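You operate a simulated robot arm through the tools that you are given. There is no shell and no other tool.

You are at the controls of a simulated robot arm. One attempt, no reset.

## Task
Set the run-down music box to STOP, wind it fully, wipe its glass and shut the lid.
Fine: use the checked cloth and put it back. What is to be rubbed or washed off counts as gone when no trace of it is left.

It is judged by the outcome, as a careful person would: the job done as asked, and still so three seconds after it is handed in. It fails if anything else is knocked over, pushed out of place, dropped, spilled or broken. Lids that push on must go on centred and level and be pressed home; caps that screw on are set level and turned clockwise until they are tight. Flat cloth is picked up by pressing the open fingertips on it (5 to 10 N) and closing them slowly along it; thin cloth reads only 2 to 8 mm in the jaws.

## Robot
A 6-joint arm with a two-finger parallel gripper, fixed in place. Base frame: the origin is at the foot of the arm, x ahead of it, y to its left, z up; the work surface is at about z = 0. Lengths are in m, angles in rad, forces in N, time in s.
With the tool pointing down near the work surface it reaches from about 0.14 to 0.58 m from the base axis. Its first joint turns from -1.152 to 1.152 rad. Payload 2.1 kg.
The TCP is the grasp point between the finger pads, 0.03 m short of the fingertips. In the tool frame z runs along the fingers and y along their closing line. Largest opening 0.094 m; finger width 0.028, thickness 0.01; the body of the gripper, 0.05 by 0.096 m, starts 0.055 m behind the TCP.
Orientation is that of the tool frame in the base frame, as [roll, pitch, yaw] about the fixed x, y, z axes, in that order (R = Rz(yaw) Ry(pitch) Rx(roll)). With the fingers straight down and closing along the base's y, the tool's x points along the base's -x, its y along +y and its z along -z.

## Interface
- The arm moves only by the tool step_arm. Its argument "plan" is a list of rows, each a list of 7 numbers: the shift along the base's x, y, z in units of 400 mm (1.0 is 400 mm), then the turn, a rotation vector about the base's x, y, z in units of 90 degrees (1.0 is 90 degrees), then the gripper command, from -1 (fully open) to 1 (shut), values between in proportion. In form: [[x, y, z, rx, ry, rz, jaw], ...]. A call has 1 to 20 rows; each row is the pose to reach, as a shift and turn from the pose commanded when the call began. A call with a number of a shift or a turn outside -1 to 1 is refused whole. Rows are played at 5 a second. More than 0.05 m and 0.15 rad between two rows, or a gripper value outside its range, and nothing of the call is played. Where a pose cannot be reached the arm comes as near as it can. A force on the tool above 90 N (or 10 N above the force at the start of the call, whichever is more), or a blocked arm, ends the call early, and 0.2 s more pass. The fingers move at their own pace (about 0.072 m/s each) and stop on an object; they squeeze with about 41 N. The grip force told is the motor's: it shows also when the fingers shut on nothing. Time passes only in rows, and 0.2 s behind the last, so rows that repeat a pose let the fingers close. The reply holds the time, the measured pose of the TCP, the force on the tool along the base axes, the opening and the grip force, in the units named above and with some noise, with the torque about the TCP (base axes, N m) and any sound that the robot's microphone picked up.
- Cameras (640 x 400 px; columns grow to the right, rows downward): "scene" is fixed at [0.0549, -0.3703, 0.4982]; the picture's right is [0.82, -0.57, 0.00], its down [-0.31, -0.44, -0.84] and it looks along [0.48, 0.69, -0.54] (base axes); focal length 233 px, centre (320, 200). "wrist" rides on the gripper at [0.076, 0.014, -0.103] in the tool frame; the picture's right is [-0.18, 0.98, 0.00], its down [-0.75, -0.14, -0.64] and it looks along [-0.63, -0.12, 0.77] (tool axes); focal length 243 px, centre (320, 200). There is no depth. A picture from a camera that has moved, and an enlarged one, comes with that camera's place and axes in the base frame and with its lens. The place of the scene camera against the robot may be out by one fixed shift of up to 0.018 m in any direction.
- get_image(camera): a new picture of that camera. It takes no simulated time.
- enlarge(camera, box): a new picture of the part [left, top, right, bottom] of that camera's present view, enlarged. It takes no simulated time.
- hand_in(): hands the job in; it is judged then, once.

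Places have to be worked out from the pictures, the camera data and where the tool is seen. Open the gripper and draw the arm clear of the work before you hand the job in, unless the task says otherwise.

The tools are called after "Call:" as name(argument=value, ...) on one line, values as JSON. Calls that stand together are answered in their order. step_arm: Moves the arm, as the interface text tells. Its arguments: {"type":"object","properties":{"plan":{"type":"array","items":{"type":"array","items":{"type":"number"}}}},"required":["plan"]} The other tools are called the same way: get_image (camera) takes a picture; enlarge (camera, box) takes an enlarged picture of a part of a camera's view; hand_in () hands the job in.

At the start:

```text
time: 0.0
tcp_pos: [0.3252, -0.0127, 0.3873]
ee_rot: [-3.139, -0.001, -3.141]
contact_force: [-0.3, 1.0, -0.2]
torque: [-0.02, -0.02, 0.03]
gripper_width: 0.0938
gripper_force: 0.0
```

scene: 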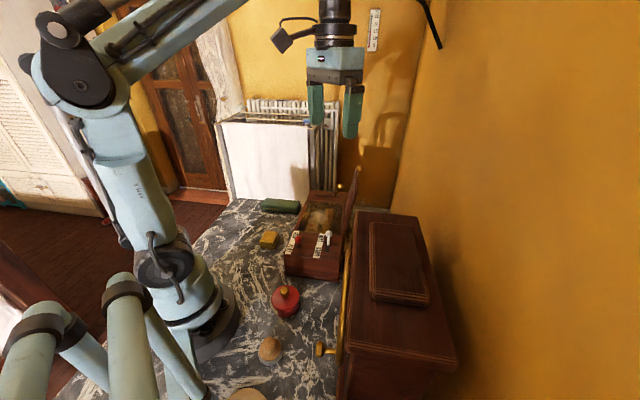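
wrist: 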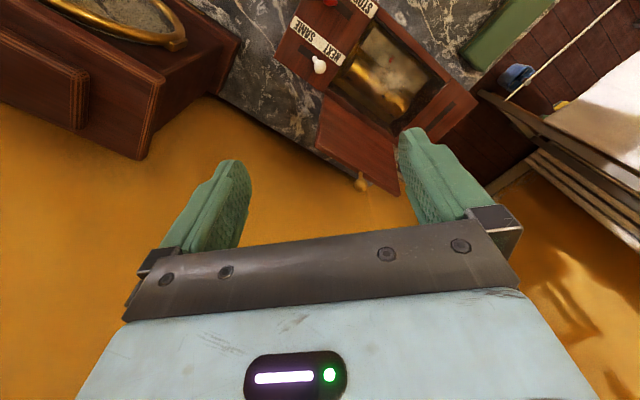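

I start by looking more closely at the scene: the music box is ahead of the arm, with other items around it. I enlarge the relevant areas.

Call:
enlarge(camera="scene", box=[260, 170, 380, 290])

Call:
enlarge(camera="scene", box=[180, 180, 380, 400])

Call:
enlarge(camera="wrist", box=[240, 0, 500, 200])

```text
3.33 times, centred on (320, 230) of scene
camera zoom: at [0.0549, -0.3703, 0.4982], right [0.82, -0.57, 0.0], down [-0.31, -0.44, -0.84], along [0.48, 0.69, -0.54], focal length 778 px, centre (320, 100)
```

zoom: 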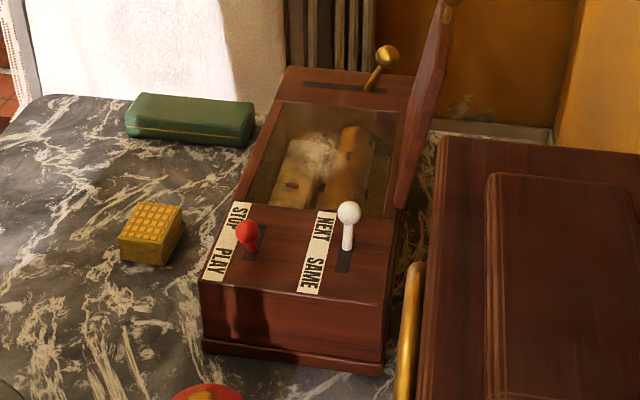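

```text
1.82 times, centred on (280, 290) of scene
camera zoom: at [0.0549, -0.3703, 0.4982], right [0.82, -0.57, 0.0], down [-0.31, -0.44, -0.84], along [0.48, 0.69, -0.54], focal length 424 px, centre (393, 36)
```

zoom: 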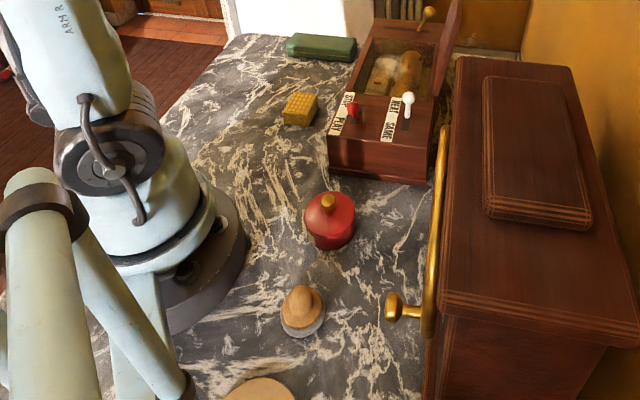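

```text
2.00 times, centred on (370, 100) of wrist
camera zoom: at [0.2476, 0.0009, 0.4886], right [0.18, 0.98, 0.0], down [0.75, -0.14, 0.64], along [0.63, -0.12, -0.77], focal length 485 px, centre (220, 400)
```

zoom: 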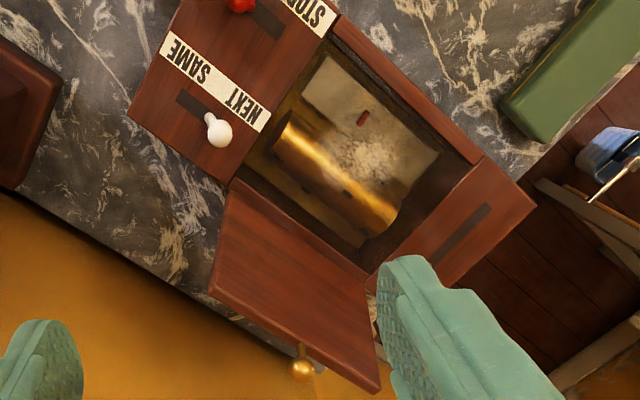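

The box has a red STOP/PLAY lever, a white NEXT/SAME lever, a dusty glass, a slot with a brass-knob lever at the far end, and an open lid on the wall side. I look closer at each part.

Call:
enlarge(camera="scene", box=[280, 175, 360, 225])

Call:
enlarge(camera="scene", box=[280, 220, 360, 270])

Call:
enlarge(camera="scene", box=[240, 190, 320, 260])

Call:
enlarge(camera="scene", box=[220, 280, 380, 400])

Call:
enlarge(camera="scene", box=[340, 0, 480, 100])

Call:
enlarge(camera="wrist", box=[440, 0, 640, 130])

Call:
enlarge(camera="wrist", box=[0, 0, 240, 160])

```text
8.00 times, centred on (320, 200) of scene
camera zoom: at [0.0549, -0.3703, 0.4982], right [0.82, -0.57, 0.0], down [-0.31, -0.44, -0.84], along [0.48, 0.69, -0.54], focal length 1866 px, centre (320, 200)
```

zoom: 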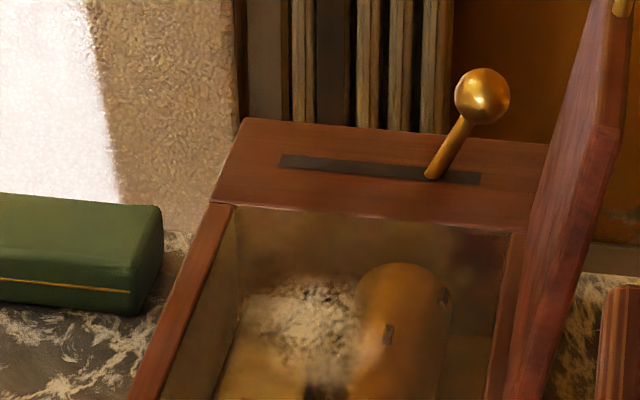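

```text
8.00 times, centred on (320, 245) of scene
camera zoom: at [0.0549, -0.3703, 0.4982], right [0.82, -0.57, 0.0], down [-0.31, -0.44, -0.84], along [0.48, 0.69, -0.54], focal length 1866 px, centre (320, -160)
```

zoom: 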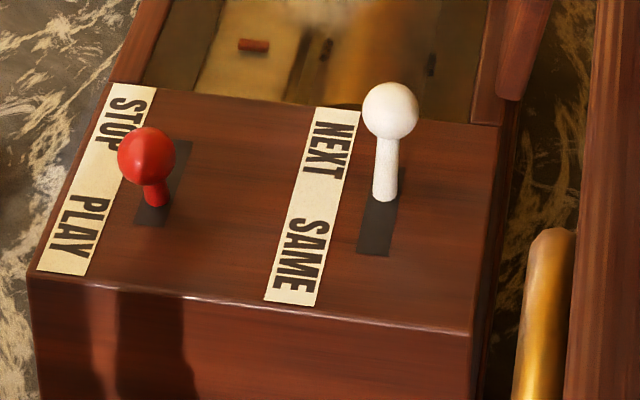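

```text
5.71 times, centred on (280, 225) of scene
camera zoom: at [0.0549, -0.3703, 0.4982], right [0.82, -0.57, 0.0], down [-0.31, -0.44, -0.84], along [0.48, 0.69, -0.54], focal length 1333 px, centre (549, 57)
```

zoom: 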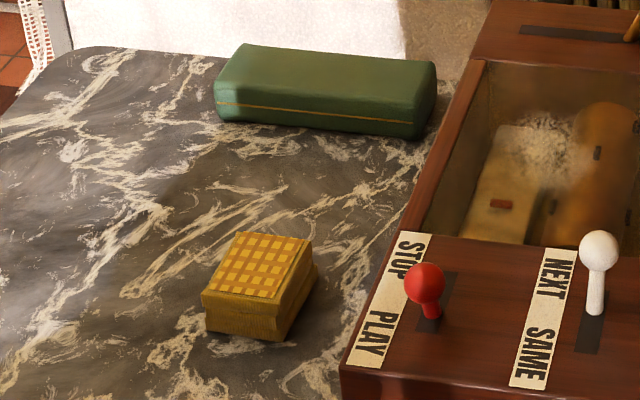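

```text
3.33 times, centred on (300, 340) of scene
camera zoom: at [0.0549, -0.3703, 0.4982], right [0.82, -0.57, 0.0], down [-0.31, -0.44, -0.84], along [0.48, 0.69, -0.54], focal length 778 px, centre (387, -267)
```

zoom: 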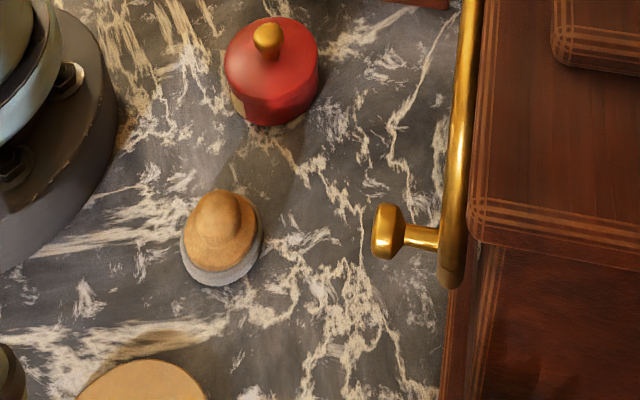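

```text
4.00 times, centred on (410, 50) of scene
camera zoom: at [0.0549, -0.3703, 0.4982], right [0.82, -0.57, 0.0], down [-0.31, -0.44, -0.84], along [0.48, 0.69, -0.54], focal length 933 px, centre (-40, 800)
```

zoom: 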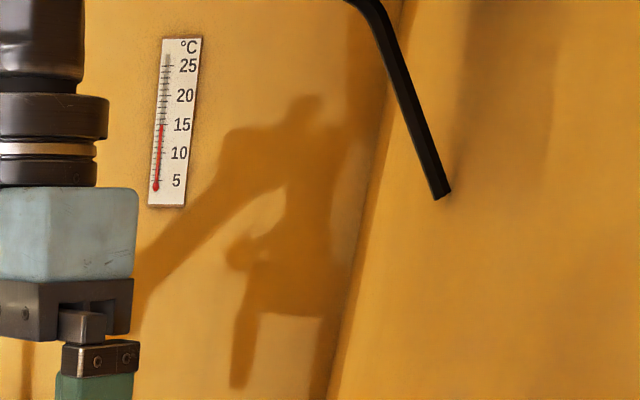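

```text
3.08 times, centred on (540, 65) of wrist
camera zoom: at [0.2476, 0.0009, 0.4886], right [0.18, 0.98, 0.0], down [0.75, -0.14, 0.64], along [0.63, -0.12, -0.77], focal length 746 px, centre (-357, 615)
```

zoom: 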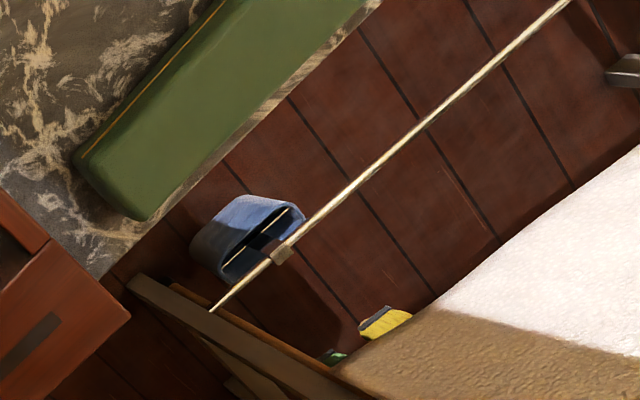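

```text
2.50 times, centred on (120, 80) of wrist
camera zoom: at [0.2476, 0.0009, 0.4886], right [0.18, 0.98, 0.0], down [0.75, -0.14, 0.64], along [0.63, -0.12, -0.77], focal length 606 px, centre (820, 500)
```

zoom: 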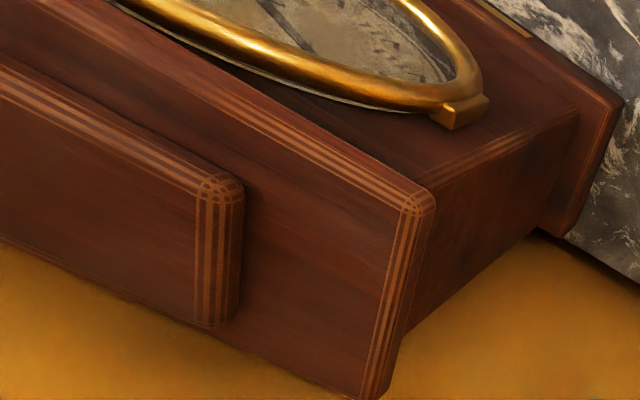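

I estimate the box as about 0.32 x 0.14 x 0.07 m, turned about 45° to the base axes, with its near-left corner at about (0.215, 0.02). The red lever leans to PLAY. I turn the gripper 45° so the wrist camera looks along the box.

Call:
step_arm(plan=[[0, 0, 0, 0, 0, 0.085, -1], [0, 0, 0, 0, 0, 0.17, -1], [0, 0, 0, 0, 0, 0.255, -1], [0, 0, 0, 0, 0, 0.34, -1], [0, 0, 0, 0, 0, 0.42, -1], [0, 0, 0, 0, 0, 0.5, -1]])

Call:
get_image(camera="wrist")

Call:
get_image(camera="scene")

```text
time: 1.4
tcp_pos: [0.3249, -0.0131, 0.3872]
ee_rot: [3.141, -0.001, -2.352]
contact_force: [-0.2, -0.7, 0.0]
torque: [0.04, 0.04, 0.03]
gripper_width: 0.0941
gripper_force: 0.0
```

```text
taken
camera wrist: at [0.26, -0.0576, 0.4886], right [-0.57, 0.82, 0.0], down [0.63, 0.43, 0.64], along [0.53, 0.36, -0.77], focal length 243 px, centre (320, 200)
```

wrist: 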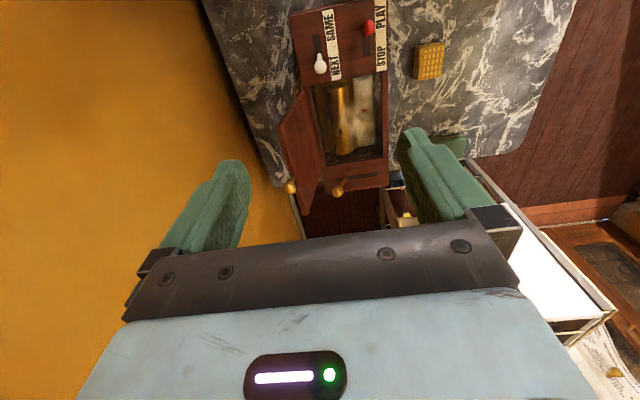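

```text
taken
```

scene: 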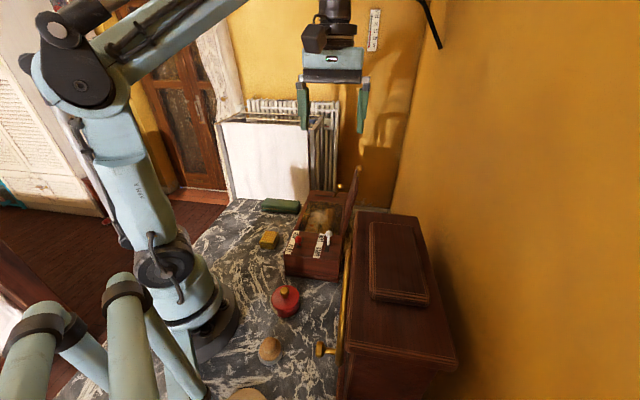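

I enlarge the box and the pad in this view.

Call:
enlarge(camera="wrist", box=[260, 0, 460, 125])

Call:
enlarge(camera="wrist", box=[260, 100, 420, 220])

```text
3.20 times, centred on (360, 62) of wrist
camera zoom: at [0.26, -0.0576, 0.4886], right [-0.57, 0.82, 0.0], down [0.63, 0.43, 0.64], along [0.53, 0.36, -0.77], focal length 776 px, centre (192, 640)
```

zoom: 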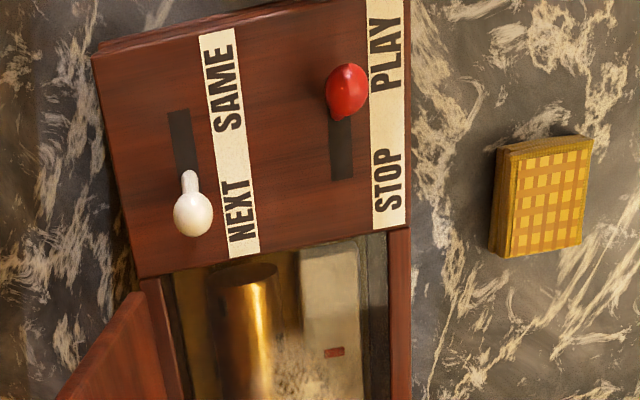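

```text
3.33 times, centred on (340, 160) of wrist
camera zoom: at [0.26, -0.0576, 0.4886], right [-0.57, 0.82, 0.0], down [0.63, 0.43, 0.64], along [0.53, 0.36, -0.77], focal length 809 px, centre (253, 333)
```

zoom: 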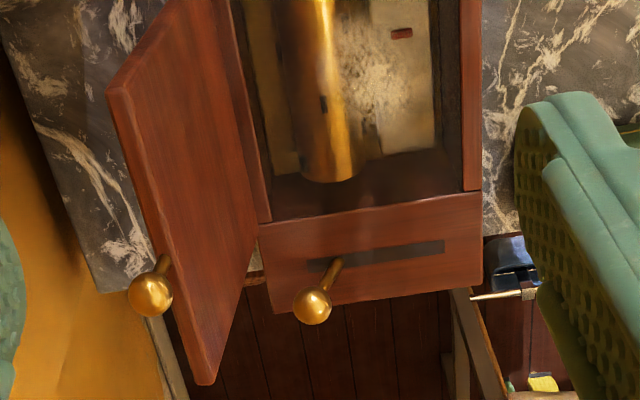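

The red knob is at about (0.249, 0.012, 0.10), leaning to PLAY, and its slot runs along the box's long axis (45°). I close the fingers and come above the near side of the knob.

Call:
step_arm(plan=[[-0.04, 0, -0.07, 0, 0, 0, 1], [-0.08, 0, -0.15, 0, 0, 0, 1], [-0.12, 0, -0.23, 0, 0, 0, 1], [-0.16, 0, -0.31, 0, 0, 0, 1], [-0.2, 0.002, -0.39, 0, 0, 0, 1], [-0.248, 0.004, -0.46, 0, 0, 0, 1], [-0.248, 0.004, -0.46, 0, 0, 0, 1]])

Call:
get_image(camera="wrist")

Call:
enlarge(camera="scene", box=[250, 170, 370, 290])

```text
time: 3.0
tcp_pos: [0.2252, -0.013, 0.2025]
ee_rot: [-3.141, 0.0, -2.357]
contact_force: [0.0, 0.3, -0.3]
torque: [0.0, 0.0, -0.01]
gripper_width: 0.0001
gripper_force: 32.9
```

```text
taken
camera wrist: at [0.1601, -0.0555, 0.3035], right [-0.56, 0.83, 0.0], down [0.63, 0.43, 0.64], along [0.53, 0.36, -0.77], focal length 243 px, centre (320, 200)
```

wrist: 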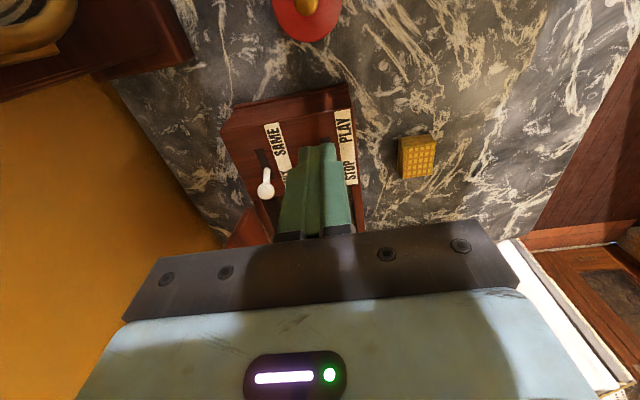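

```text
3.33 times, centred on (310, 230) of scene
camera zoom: at [0.0549, -0.3703, 0.4982], right [0.82, -0.57, 0.0], down [-0.31, -0.44, -0.84], along [0.48, 0.69, -0.54], focal length 778 px, centre (353, 100)
```

zoom: 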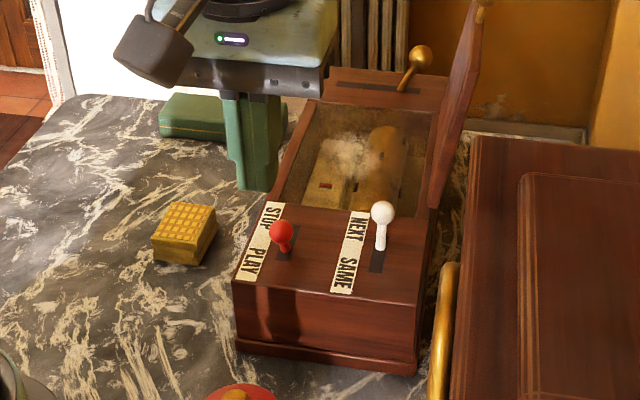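

I zoom in on the fingertips in the scene view to calibrate that camera, whose place may be shifted.

Call:
enlarge(camera="scene", box=[260, 190, 320, 250])

Call:
enlarge(camera="wrist", box=[210, 70, 450, 220])

```text
6.67 times, centred on (290, 220) of scene
camera zoom: at [0.0549, -0.3703, 0.4982], right [0.82, -0.57, 0.0], down [-0.31, -0.44, -0.84], along [0.48, 0.69, -0.54], focal length 1555 px, centre (520, 67)
```

zoom: 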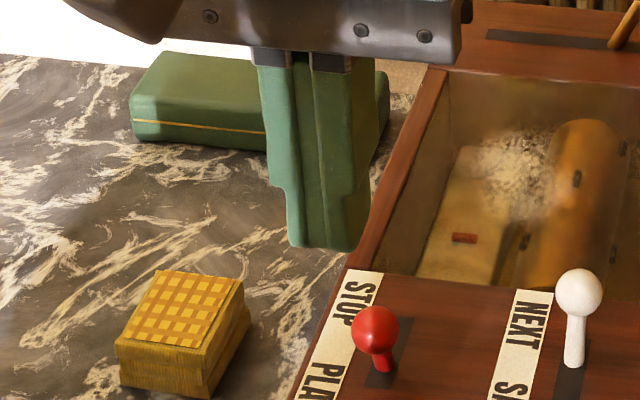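

```text
2.67 times, centred on (330, 145) of wrist
camera zoom: at [0.1601, -0.0555, 0.3035], right [-0.56, 0.83, 0.0], down [0.63, 0.43, 0.64], along [0.53, 0.36, -0.77], focal length 647 px, centre (293, 347)
```

zoom: 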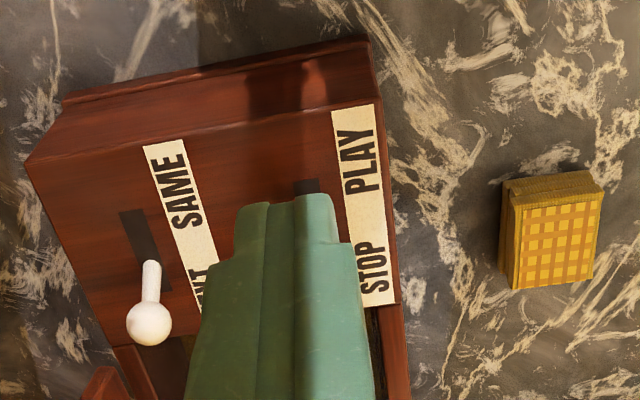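

Fingertip calibration says the scene camera sits about (-0.007, -0.004, -0.011) from its stated place; box top is at z≈0.072. I descend on the PLAY side of the red knob and push gently toward STOP along (0.707, 0.707).

Call:
step_arm(plan=[[0, 0, -0.08, 0, 0, 0, 1], [0, 0, -0.16, 0, 0, 0, 1], [0, 0, -0.219, 0, 0, 0, 1], [0.01, 0.01, -0.219, 0, 0, 0, 1], [0.02, 0.02, -0.219, 0, 0, 0, 1]])

Call:
enlarge(camera="scene", box=[260, 190, 360, 270])

```text
time: 4.2
tcp_pos: [0.2334, -0.0032, 0.1146]
ee_rot: [-3.141, -0.001, -2.358]
contact_force: [0.7, 0.6, 0.6]
torque: [-0.03, 0.01, 0.05]
gripper_width: 0.0002
gripper_force: 33.0
```

```text
5.00 times, centred on (310, 230) of scene
camera zoom: at [0.0549, -0.3703, 0.4982], right [0.82, -0.57, 0.0], down [-0.31, -0.44, -0.84], along [0.48, 0.69, -0.54], focal length 1166 px, centre (370, 50)
```

zoom: 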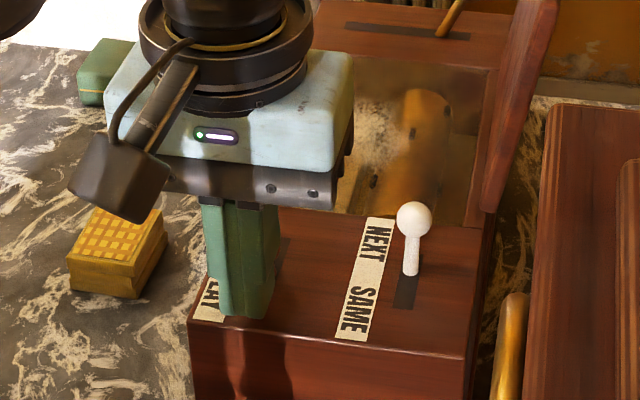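

The fingertip is just reaching the lever. I keep pushing along the slot in small steps.

Call:
step_arm(plan=[[0.01, 0.01, 0, 0, 0, 0, 1], [0.02, 0.02, 0, 0, 0, 0, 1], [0.03, 0.03, 0, 0, 0, 0, 1], [0.04, 0.04, 0, 0, 0, 0, 1], [0.045, 0.045, 0, 0, 0, 0, 1]])

Call:
enlarge(camera="scene", box=[260, 190, 360, 270])

```text
time: 5.4
tcp_pos: [0.2517, 0.0144, 0.1159]
ee_rot: [3.141, 0.0, -2.356]
contact_force: [0.4, -0.3, 0.3]
torque: [-0.01, -0.01, 0.02]
gripper_width: 0.0
gripper_force: 32.4
```

```text
5.00 times, centred on (310, 230) of scene
camera zoom: at [0.0549, -0.3703, 0.4982], right [0.82, -0.57, 0.0], down [-0.31, -0.44, -0.84], along [0.48, 0.69, -0.54], focal length 1166 px, centre (370, 50)
```

zoom: 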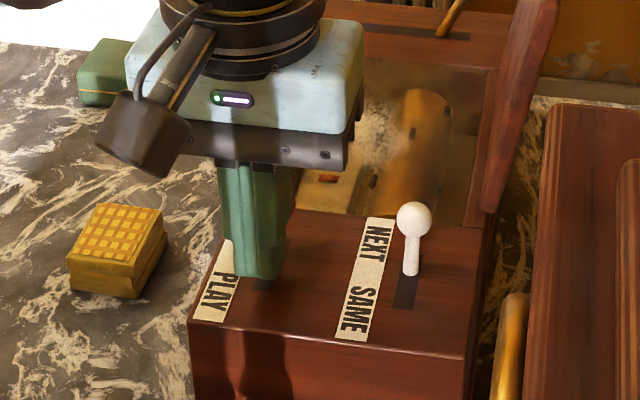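

No resisting force yet. I check with the wrist camera where the lever is.

Call:
get_image(camera="wrist")

Call:
enlarge(camera="scene", box=[285, 215, 335, 250])

```text
taken
camera wrist: at [0.1866, -0.0294, 0.217], right [-0.56, 0.83, 0.0], down [0.63, 0.43, 0.64], along [0.53, 0.36, -0.77], focal length 243 px, centre (320, 200)
```

wrist: 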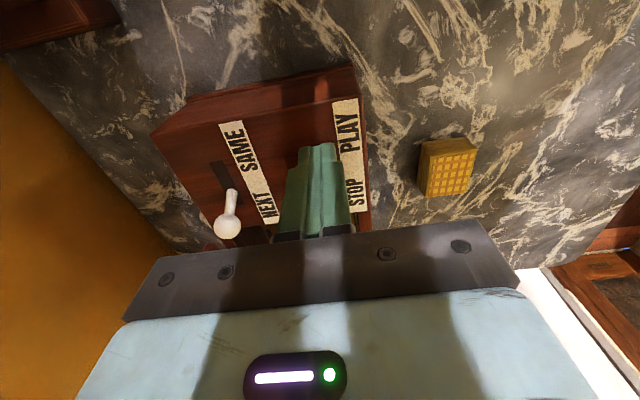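

```text
11.43 times, centred on (310, 232) of scene
camera zoom: at [0.0549, -0.3703, 0.4982], right [0.82, -0.57, 0.0], down [-0.31, -0.44, -0.84], along [0.48, 0.69, -0.54], focal length 2666 px, centre (434, -171)
```

zoom: 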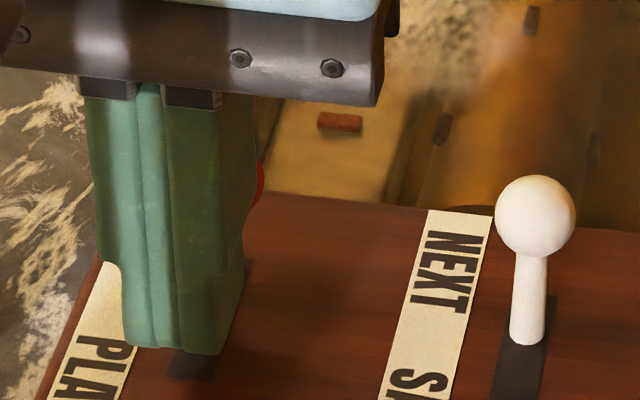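

A sliver of the red knob shows on the far side of the fingers, so it has moved. I push slightly further and watch the force.

Call:
step_arm(plan=[[0.005, 0.005, 0, 0, 0, 0, 1], [0.01, 0.01, 0, 0, 0, 0, 1], [0.014, 0.014, 0, 0, 0, 0, 1]])

Call:
step_arm(plan=[[-0.02, -0.02, 0.0, 0, 0, 0, 1], [-0.06, -0.06, 0.08, 0, 0, 0, 1], [-0.1, -0.1, 0.16, 0, 0, 0, 1]])

Call:
enlarge(camera="scene", box=[280, 205, 360, 265])

Call:
get_image(camera="wrist")

```text
time: 6.2
tcp_pos: [0.2582, 0.0197, 0.1151]
ee_rot: [-3.141, -0.001, -2.356]
contact_force: [-3.3, -1.5, 2.4]
torque: [-0.07, 0.09, 0.0]
gripper_width: 0.0
gripper_force: 33.4
```

```text
time: 7.0
tcp_pos: [0.2169, -0.0207, 0.1796]
ee_rot: [3.142, 0.0, -2.357]
contact_force: [-0.3, 0.2, -0.8]
torque: [0.01, -0.02, 0.02]
gripper_width: 0.0001
gripper_force: 33.3
```

```text
6.67 times, centred on (320, 235) of scene
camera zoom: at [0.0549, -0.3703, 0.4982], right [0.82, -0.57, 0.0], down [-0.31, -0.44, -0.84], along [0.48, 0.69, -0.54], focal length 1555 px, centre (320, -33)
```

zoom: 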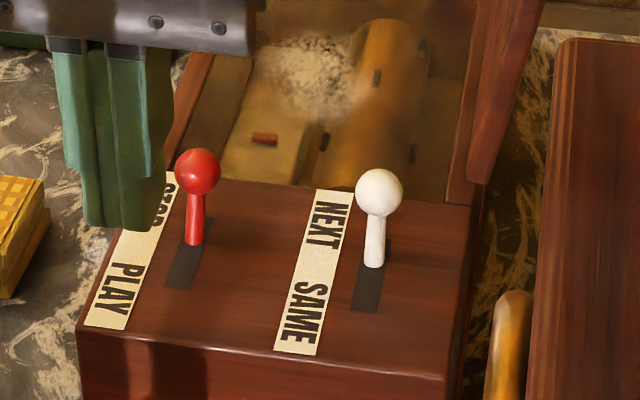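

```text
taken
camera wrist: at [0.1518, -0.0647, 0.2816], right [-0.56, 0.83, 0.0], down [0.63, 0.43, 0.64], along [0.53, 0.36, -0.77], focal length 243 px, centre (320, 200)
```

wrist: 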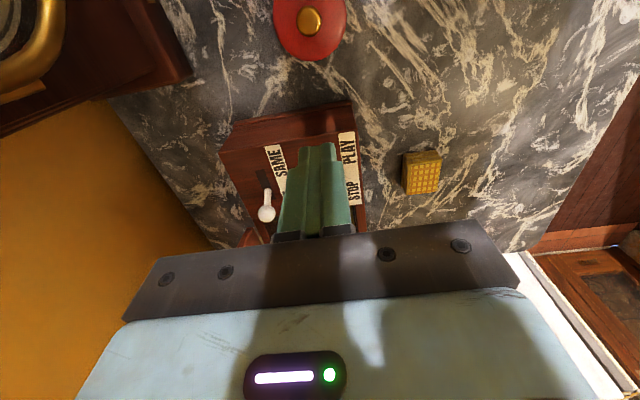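

Red now leans to STOP with the same tilt the white lever has at its end. Next I go up and over to the winding lever at the far end, with open jaws, to see it closely.

Call:
step_arm(plan=[[0, 0, 0.1, 0, 0, 0, 1], [0, 0, 0.2, 0, 0, 0, 1], [0, 0, 0.3, 0, 0, 0, 1], [0.08, 0.053, 0.3, 0, 0, 0, 0], [0.16, 0.106, 0.3, 0, 0, 0, -1], [0.24, 0.159, 0.3, 0, 0, 0, -1], [0.32, 0.212, 0.3, 0, 0, 0, -1], [0.4, 0.265, 0.3, 0, 0, 0, -1], [0.48, 0.318, 0.3, 0, 0, 0, -1], [0.56, 0.37, 0.3, 0, 0, 0, -1], [0.62, 0.415, 0.26, 0, 0, 0, -1]])

Call:
get_image(camera="wrist")

Call:
get_image(camera="scene")

```text
time: 9.4
tcp_pos: [0.465, 0.1461, 0.2838]
ee_rot: [3.141, 0.001, -2.356]
contact_force: [-0.3, 0.7, -0.5]
torque: [-0.03, 0.02, 0.02]
gripper_width: 0.094
gripper_force: 0.0
```

```text
taken
camera wrist: at [0.4002, 0.1022, 0.3848], right [-0.56, 0.83, 0.0], down [0.63, 0.43, 0.64], along [0.53, 0.36, -0.77], focal length 243 px, centre (320, 200)
```

wrist: 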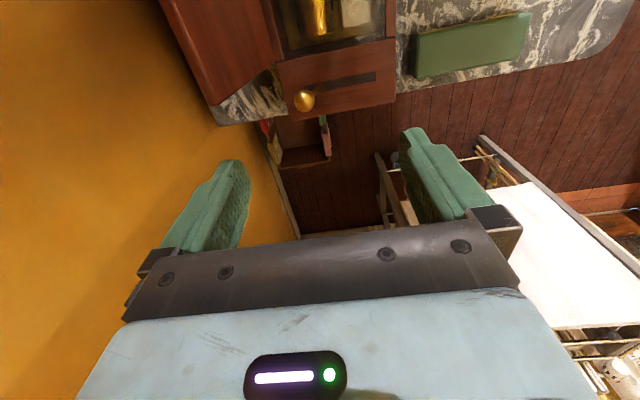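

```text
taken
```

scene: 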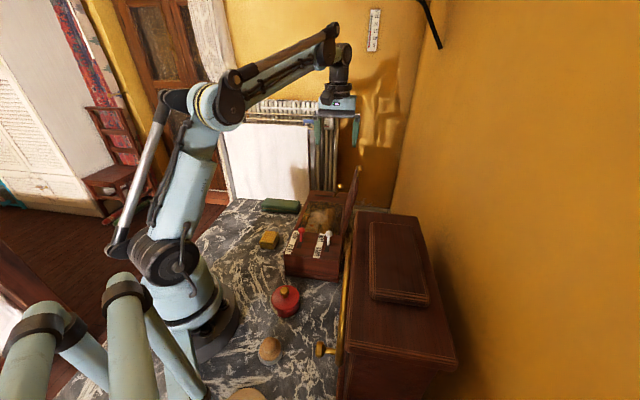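

Call:
enlarge(camera="wrist", box=[220, 20, 420, 145])

Call:
enlarge(camera="scene", box=[290, 160, 380, 230])

```text
3.20 times, centred on (320, 82) of wrist
camera zoom: at [0.4002, 0.1022, 0.3848], right [-0.56, 0.83, 0.0], down [0.63, 0.43, 0.64], along [0.53, 0.36, -0.77], focal length 776 px, centre (320, 576)
```

zoom: 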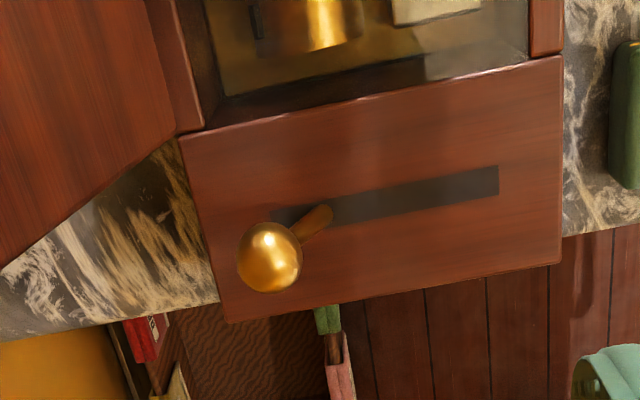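

```text
5.71 times, centred on (335, 195) of scene
camera zoom: at [0.0548, -0.3703, 0.4982], right [0.82, -0.57, 0.0], down [-0.31, -0.44, -0.84], along [0.48, 0.69, -0.54], focal length 1333 px, centre (234, 229)
```

zoom: 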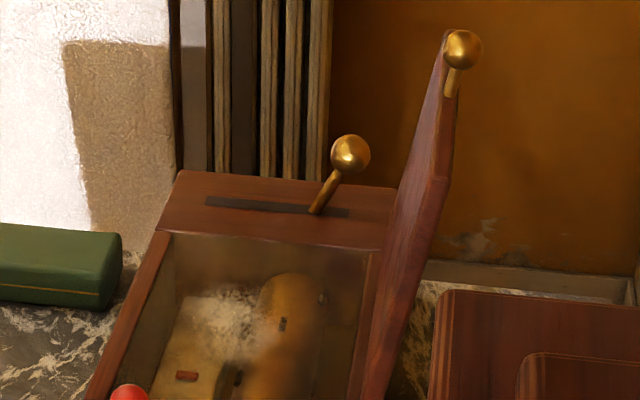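

From two wrist views, the winding knob is at about (0.476, 0.135, 0.122), near the wall-side end of its slot (slot spans (0.48, 0.135) to (0.421, 0.197)). I descend astride the knob with the jaws partly open.

Call:
step_arm(plan=[[0.02, -0.008, -0.06, 0, 0, 0, 0], [0.037, -0.014, -0.14, 0, 0, 0, 0], [0.037, -0.014, -0.21, 0, 0, 0, 0], [0.037, -0.014, -0.21, 0, 0, 0, 0]])

Call:
get_image(camera="wrist")

Call:
enlarge(camera="scene", box=[290, 150, 390, 230])

```text
time: 10.4
tcp_pos: [0.4801, 0.139, 0.1998]
ee_rot: [-3.141, 0.001, -2.355]
contact_force: [0.1, 0.8, -0.1]
torque: [0.0, 0.0, -0.01]
gripper_width: 0.0467
gripper_force: 0.0
```

```text
taken
camera wrist: at [0.4149, 0.0963, 0.3004], right [-0.56, 0.83, 0.0], down [0.63, 0.43, 0.64], along [0.53, 0.36, -0.77], focal length 243 px, centre (320, 200)
```

wrist: 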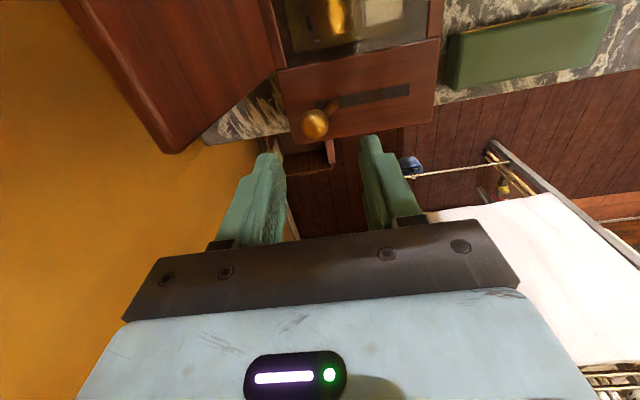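

```text
5.00 times, centred on (340, 190) of scene
camera zoom: at [0.0549, -0.3703, 0.4982], right [0.82, -0.57, 0.0], down [-0.31, -0.44, -0.84], along [0.48, 0.69, -0.54], focal length 1166 px, centre (220, 250)
```

zoom: 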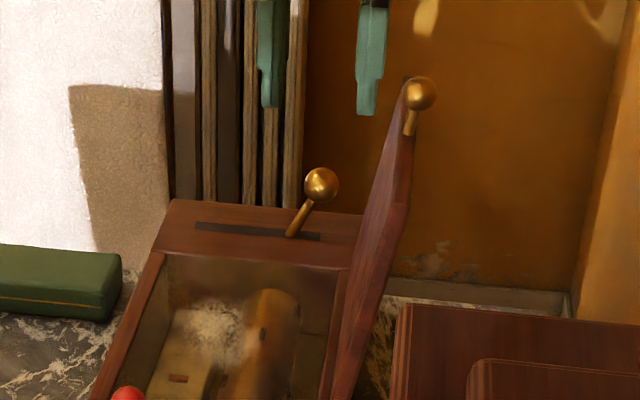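

The knob lies midway between the fingers in the picture. I go down to straddle it at knob height.

Call:
step_arm(plan=[[0, 0, -0.08, 0, 0, 0, 0], [0, 0, -0.16, 0, 0, 0, 0], [0, 0, -0.17, 0, 0, 0, 0]])

Call:
get_image(camera="wrist")

Call:
enlarge(camera="scene", box=[290, 150, 390, 230])

```text
time: 11.2
tcp_pos: [0.4786, 0.1411, 0.1313]
ee_rot: [3.14, 0.001, -2.357]
contact_force: [-0.9, 0.7, -0.1]
torque: [0.0, 0.0, -0.02]
gripper_width: 0.047
gripper_force: 0.0
```

```text
taken
camera wrist: at [0.4144, 0.0968, 0.2322], right [-0.56, 0.83, 0.0], down [0.63, 0.43, 0.64], along [0.53, 0.36, -0.77], focal length 243 px, centre (320, 200)
```

wrist: 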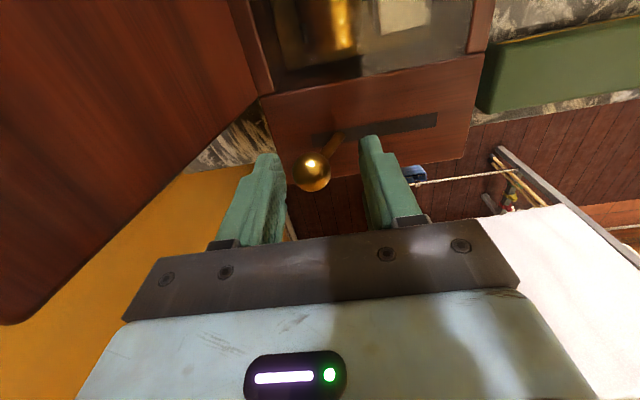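

```text
5.00 times, centred on (340, 190) of scene
camera zoom: at [0.0549, -0.3703, 0.4982], right [0.82, -0.57, 0.0], down [-0.31, -0.44, -0.84], along [0.48, 0.69, -0.54], focal length 1166 px, centre (220, 250)
```

zoom: 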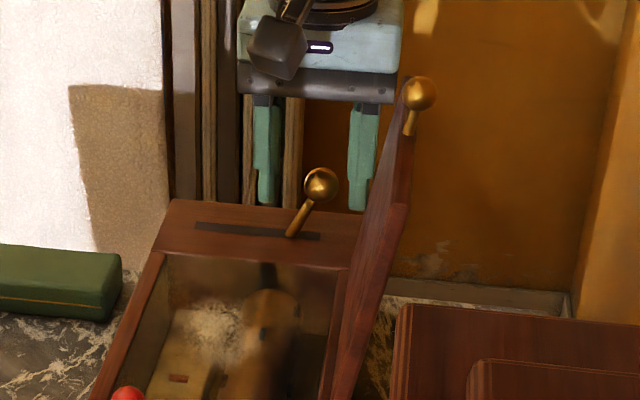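

The knob is between the pads. I narrow the jaws slightly and start the stroke toward the other end of the slot, direction (-0.707, 0.707), watching force and sound.

Call:
step_arm(plan=[[-0.007, -0.007, 0, 0, 0, 0, 0.25], [-0.007, -0.007, 0, 0, 0, 0, 0.25], [-0.025, 0.011, 0, 0, 0, 0, 0.25], [-0.042, 0.028, 0, 0, 0, 0, 0.25], [-0.06, 0.046, 0, 0, 0, 0, 0.25]])

Call:
enlarge(camera="scene", box=[290, 150, 390, 230])

```text
time: 12.4
tcp_pos: [0.4556, 0.1584, 0.1305]
ee_rot: [3.141, -0.001, -2.356]
contact_force: [0.9, -0.3, 1.0]
torque: [-0.03, -0.02, 0.0]
gripper_width: 0.0356
gripper_force: 0.1
```

```text
5.00 times, centred on (340, 190) of scene
camera zoom: at [0.0549, -0.3703, 0.4982], right [0.82, -0.57, 0.0], down [-0.31, -0.44, -0.84], along [0.48, 0.69, -0.54], focal length 1166 px, centre (220, 250)
```

zoom: 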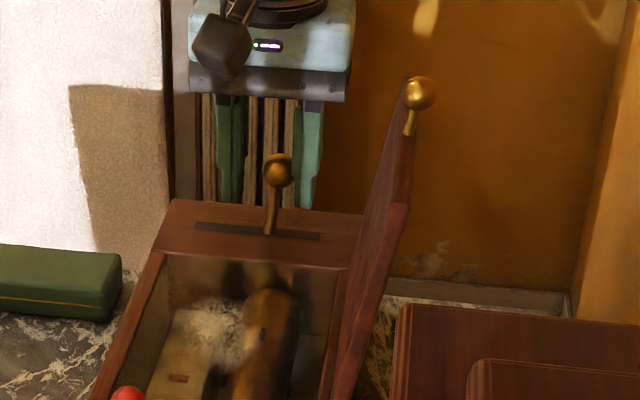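

The lever follows easily with about 1 N. I continue the stroke to the other end.

Call:
step_arm(plan=[[-0.02, 0.02, 0, 0, 0, 0, 0.25], [-0.04, 0.04, 0, 0, 0, 0, 0.25], [-0.06, 0.06, 0, 0, 0, 0, 0.25], [-0.075, 0.075, 0, 0, 0, 0, 0.25]])

Call:
enlarge(camera="scene", box=[290, 150, 390, 230])

```text
time: 13.4
tcp_pos: [0.4258, 0.1898, 0.1323]
ee_rot: [3.141, -0.001, -2.355]
contact_force: [0.3, -0.7, -1.0]
torque: [-0.01, 0.01, -0.01]
gripper_width: 0.0356
gripper_force: 0.4
```

```text
5.00 times, centred on (340, 190) of scene
camera zoom: at [0.0549, -0.3703, 0.4982], right [0.82, -0.57, 0.0], down [-0.31, -0.44, -0.84], along [0.48, 0.69, -0.54], focal length 1166 px, centre (220, 250)
```

zoom: 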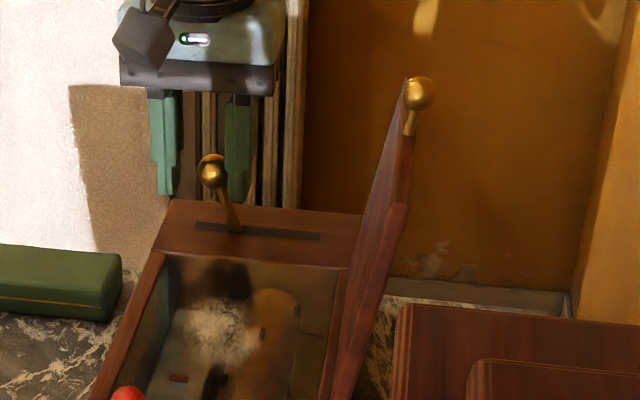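

Lever is now leaning to the other side, still no resistance. I push a bit farther to find its end.

Call:
step_arm(plan=[[-0.012, 0.012, 0, 0, 0, 0, 0.25], [-0.024, 0.024, 0, 0, 0, 0, 0.25], [-0.03, 0.03, 0, 0, 0, 0, 0.25]])

Call:
enlarge(camera="scene", box=[290, 150, 390, 230])

```text
time: 14.2
tcp_pos: [0.4138, 0.201, 0.1312]
ee_rot: [-3.14, 0.0, -2.356]
contact_force: [1.3, -0.6, -0.7]
torque: [-0.03, -0.01, 0.02]
gripper_width: 0.0357
gripper_force: 0.4
```

```text
5.00 times, centred on (340, 190) of scene
camera zoom: at [0.0549, -0.3703, 0.4982], right [0.82, -0.57, 0.0], down [-0.31, -0.44, -0.84], along [0.48, 0.69, -0.54], focal length 1166 px, centre (220, 250)
```

zoom: 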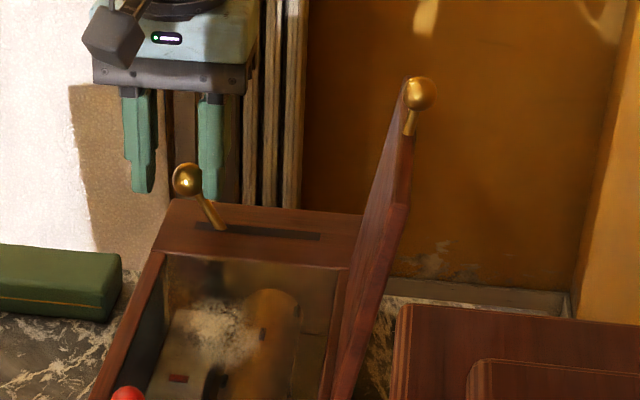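

The lever still moves freely and has not reached the slot end. I go on in small steps.

Call:
step_arm(plan=[[-0.01, 0.01, -0.005, 0, 0, 0, 0.25], [-0.02, 0.02, -0.01, 0, 0, 0, 0.25], [-0.03, 0.03, -0.015, 0, 0, 0, 0.25]])

Call:
enlarge(camera="scene", box=[290, 150, 390, 230])

```text
time: 15.0
tcp_pos: [0.4048, 0.21, 0.1255]
ee_rot: [-3.133, 0.001, -2.36]
contact_force: [18.3, -14.9, 28.7]
torque: [-0.8, -1.09, -0.06]
gripper_width: 0.0486
gripper_force: 11.4
```

```text
5.00 times, centred on (340, 190) of scene
camera zoom: at [0.0547, -0.3704, 0.4982], right [0.82, -0.57, 0.0], down [-0.31, -0.44, -0.84], along [0.48, 0.69, -0.54], focal length 1166 px, centre (220, 250)
```

zoom: 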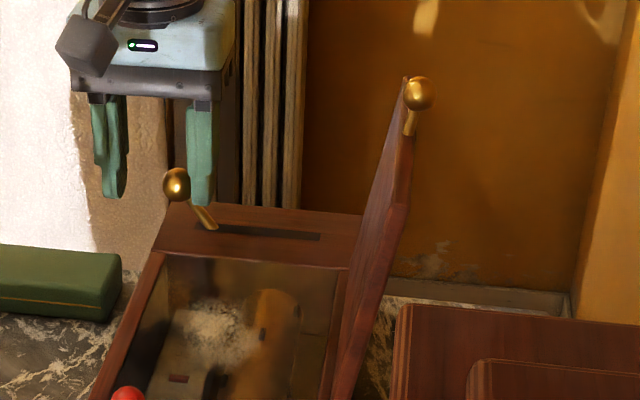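

That reached the lever's end stop (about 24 N sideways). No clicks so far; I raise slightly and sweep back toward the wall-side end, watching for sound.

Call:
step_arm(plan=[[0.01, -0.01, 0.01, 0, 0, 0, 0.25], [0.03, -0.03, 0.015, 0, 0, 0, 0.25], [0.05, -0.05, 0.015, 0, 0, 0, 0.25], [0.075, -0.075, 0.015, 0, 0, 0, 0.25], [0.1, -0.1, 0.015, 0, 0, 0, 0.25], [0.125, -0.125, 0.015, 0, 0, 0, 0.25], [0.15, -0.15, 0.015, 0, 0, 0, 0.25], [0.175, -0.175, 0.015, 0, 0, 0, 0.25], [0.195, -0.195, 0.01, 0, 0, 0, 0.25]])

Call:
enlarge(camera="scene", box=[290, 150, 390, 230])

```text
time: 17.0
tcp_pos: [0.4802, 0.1343, 0.1305]
ee_rot: [3.14, -0.001, -2.357]
contact_force: [-0.1, -0.7, -0.9]
torque: [0.01, -0.01, -0.01]
gripper_width: 0.0355
gripper_force: 0.2
```

```text
5.00 times, centred on (340, 190) of scene
camera zoom: at [0.0549, -0.3703, 0.4982], right [0.82, -0.57, 0.0], down [-0.31, -0.44, -0.84], along [0.48, 0.69, -0.54], focal length 1166 px, centre (220, 250)
```

zoom: 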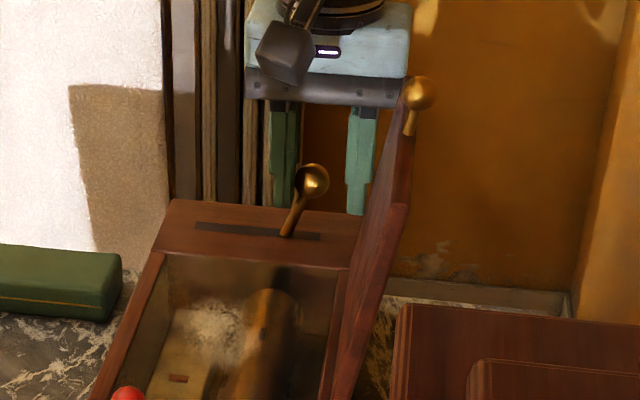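

Lever is nearly back at its initial lean. I continue toward the wall-side end stop.

Call:
step_arm(plan=[[0.012, -0.012, 0, 0, 0, 0, 0.25], [0.024, -0.024, 0, 0, 0, 0, 0.25], [0.032, -0.032, 0, 0, 0, 0, 0.25]])

Call:
enlarge(camera="scene", box=[290, 150, 390, 230])

Call:
get_image(camera="wrist")

```text
time: 17.8
tcp_pos: [0.4913, 0.1238, 0.1301]
ee_rot: [3.133, 0.0, -2.351]
contact_force: [-21.3, 16.2, 2.1]
torque: [0.35, 0.71, 0.23]
gripper_width: 0.0505
gripper_force: 13.2
```

```text
5.00 times, centred on (340, 190) of scene
camera zoom: at [0.0549, -0.3703, 0.4982], right [0.82, -0.57, 0.0], down [-0.31, -0.44, -0.84], along [0.48, 0.69, -0.54], focal length 1166 px, centre (220, 250)
```

zoom: 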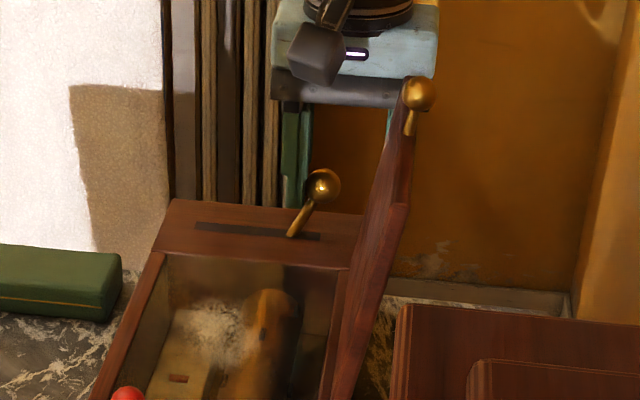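

```text
taken
camera wrist: at [0.427, 0.0796, 0.2312], right [-0.57, 0.82, 0.01], down [0.63, 0.43, 0.64], along [0.52, 0.37, -0.77], focal length 243 px, centre (320, 200)
```

wrist: 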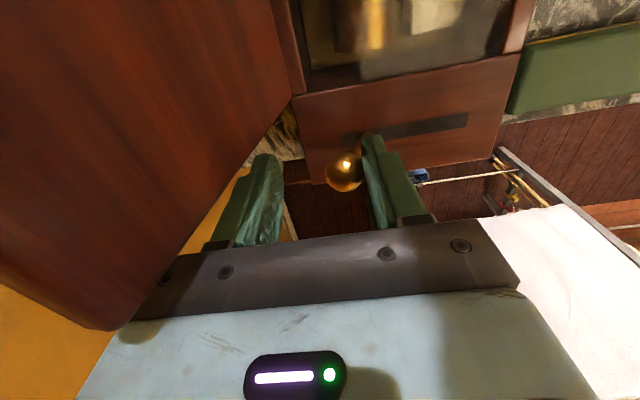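

The wall-side end stop is at the lever's initial lean, so its full travel is from there to the other end. I now pump a full cycle (out and back), stopping just short of hard force at the ends.

Call:
step_arm(plan=[[-0.025, 0.025, 0, 0, 0, 0, 0.25], [-0.055, 0.055, 0, 0, 0, 0, 0.25], [-0.085, 0.085, 0, 0, 0, 0, 0.25], [-0.115, 0.115, 0, 0, 0, 0, 0.25], [-0.145, 0.145, 0, 0, 0, 0, 0.25], [-0.175, 0.175, -0.003, 0, 0, 0, 0.25], [-0.2, 0.2, -0.008, 0, 0, 0, 0.25], [-0.217, 0.217, -0.01, 0, 0, 0, 0.25]])

Call:
step_arm(plan=[[0.025, -0.025, 0.005, 0, 0, 0, 0.25], [0.055, -0.055, 0.01, 0, 0, 0, 0.25], [0.085, -0.085, 0.01, 0, 0, 0, 0.25], [0.115, -0.115, 0.01, 0, 0, 0, 0.25], [0.145, -0.145, 0.01, 0, 0, 0, 0.25], [0.175, -0.175, 0.01, 0, 0, 0, 0.25], [0.2, -0.2, 0.01, 0, 0, 0, 0.25], [0.21, -0.21, 0.01, 0, 0, 0, 0.25]])

Call:
enlarge(camera="scene", box=[290, 150, 390, 230])

```text
time: 19.6
tcp_pos: [0.408, 0.2078, 0.1259]
ee_rot: [-3.136, 0.001, -2.36]
contact_force: [11.9, -7.8, 6.5]
torque: [-0.28, -0.47, 0.05]
gripper_width: 0.0433
gripper_force: 6.8
```

```text
time: 21.4
tcp_pos: [0.4899, 0.1262, 0.1302]
ee_rot: [3.136, -0.001, -2.352]
contact_force: [-12.2, 11.2, 0.7]
torque: [0.21, 0.45, 0.08]
gripper_width: 0.0455
gripper_force: 9.0
```

```text
5.00 times, centred on (340, 190) of scene
camera zoom: at [0.0549, -0.3703, 0.4982], right [0.82, -0.57, 0.0], down [-0.31, -0.44, -0.84], along [0.48, 0.69, -0.54], focal length 1166 px, centre (220, 250)
```

zoom: 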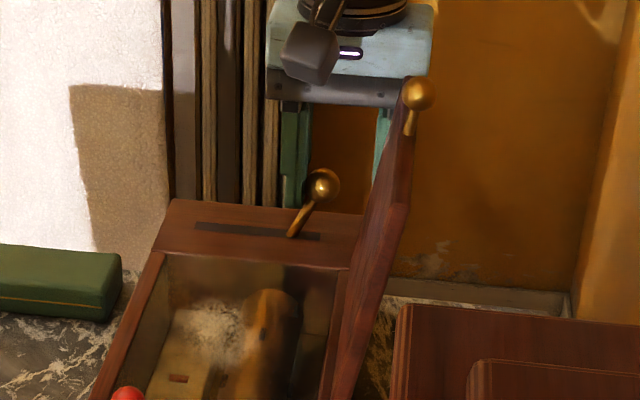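

Both ends are reached again, with no sound. I go on pumping, with mid-stroke force readings to see in which direction the spring resists.

Call:
step_arm(plan=[[-0.025, 0.025, 0, 0, 0, 0, 0.25], [-0.055, 0.055, 0, 0, 0, 0, 0.25], [-0.085, 0.085, 0, 0, 0, 0, 0.25], [-0.115, 0.115, 0, 0, 0, 0, 0.25]])

Call:
step_arm(plan=[[-0.03, 0.03, 0, 0, 0, 0, 0.25], [-0.06, 0.06, -0.003, 0, 0, 0, 0.25], [-0.085, 0.085, -0.008, 0, 0, 0, 0.25], [-0.095, 0.095, -0.01, 0, 0, 0, 0.25]])

Call:
step_arm(plan=[[0.025, -0.025, 0.005, 0, 0, 0, 0.25], [0.055, -0.055, 0.01, 0, 0, 0, 0.25], [0.085, -0.085, 0.01, 0, 0, 0, 0.25], [0.115, -0.115, 0.01, 0, 0, 0, 0.25]])

Call:
step_arm(plan=[[0.03, -0.03, 0, 0, 0, 0, 0.25], [0.06, -0.06, 0, 0, 0, 0, 0.25], [0.085, -0.085, 0, 0, 0, 0, 0.25], [0.095, -0.095, 0, 0, 0, 0, 0.25]])

```text
time: 22.4
tcp_pos: [0.4437, 0.1706, 0.1291]
ee_rot: [-3.141, -0.001, -2.358]
contact_force: [0.4, -0.9, 0.3]
torque: [-0.02, -0.02, 0.0]
gripper_width: 0.0359
gripper_force: 0.1
```

```text
time: 23.4
tcp_pos: [0.4134, 0.2022, 0.1262]
ee_rot: [-3.117, 0.007, -2.366]
contact_force: [49.1, -30.1, 33.4]
torque: [-1.47, -2.09, 0.25]
gripper_width: 0.0674
gripper_force: 28.2
```

```text
time: 24.4
tcp_pos: [0.4516, 0.1628, 0.1302]
ee_rot: [3.141, -0.001, -2.355]
contact_force: [-0.9, 0.8, -0.4]
torque: [0.03, 0.01, -0.05]
gripper_width: 0.0353
gripper_force: 0.2
```

```text
time: 25.4
tcp_pos: [0.4895, 0.1249, 0.1313]
ee_rot: [3.135, 0.001, -2.353]
contact_force: [-14.4, 11.2, 1.5]
torque: [0.23, 0.51, 0.12]
gripper_width: 0.0454
gripper_force: 9.2
```

On that stroke the lever blocked well before its former end (57 N), which suggests the spring is fully wound. I check by stroking slowly again with small steps.

Call:
step_arm(plan=[[-0.025, 0.025, 0, 0, 0, 0, 0.25], [-0.05, 0.05, 0, 0, 0, 0, 0.25]])

Call:
enlarge(camera="scene", box=[290, 150, 390, 230])

Call:
step_arm(plan=[[-0.02, 0.02, 0, 0, 0, 0, 0.25], [-0.04, 0.04, 0, 0, 0, 0, 0.25]])

Call:
enlarge(camera="scene", box=[290, 150, 390, 230])

```text
time: 26.0
tcp_pos: [0.4714, 0.1423, 0.1298]
ee_rot: [-3.135, 0.002, -2.361]
contact_force: [7.9, -5.8, 2.7]
torque: [-0.04, -0.22, 0.0]
gripper_width: 0.0409
gripper_force: 5.8
```

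```text
5.00 times, centred on (340, 190) of scene
camera zoom: at [0.0549, -0.3703, 0.4982], right [0.82, -0.57, 0.0], down [-0.31, -0.44, -0.84], along [0.48, 0.69, -0.54], focal length 1166 px, centre (220, 250)
```

zoom: 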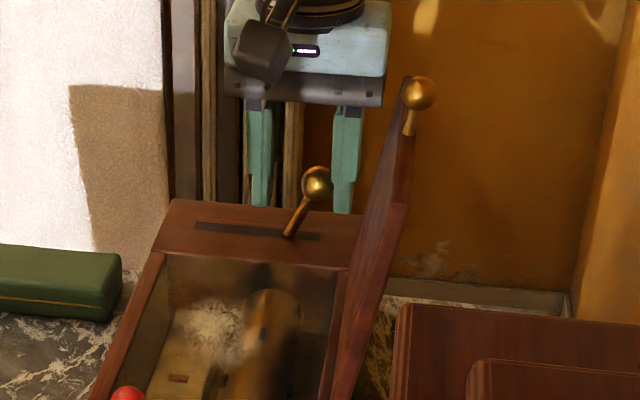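

```text
time: 26.6
tcp_pos: [0.46, 0.1541, 0.1303]
ee_rot: [-3.117, 0.006, -2.364]
contact_force: [51.7, -30.7, 12.0]
torque: [-0.89, -0.83, 0.33]
gripper_width: 0.0686
gripper_force: 29.3
```

```text
5.00 times, centred on (340, 190) of scene
camera zoom: at [0.0548, -0.3703, 0.4982], right [0.82, -0.57, 0.0], down [-0.31, -0.44, -0.84], along [0.48, 0.69, -0.54], focal length 1166 px, centre (220, 250)
```

zoom: 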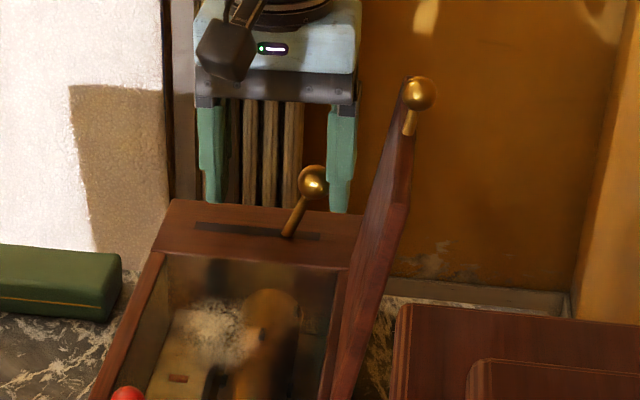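

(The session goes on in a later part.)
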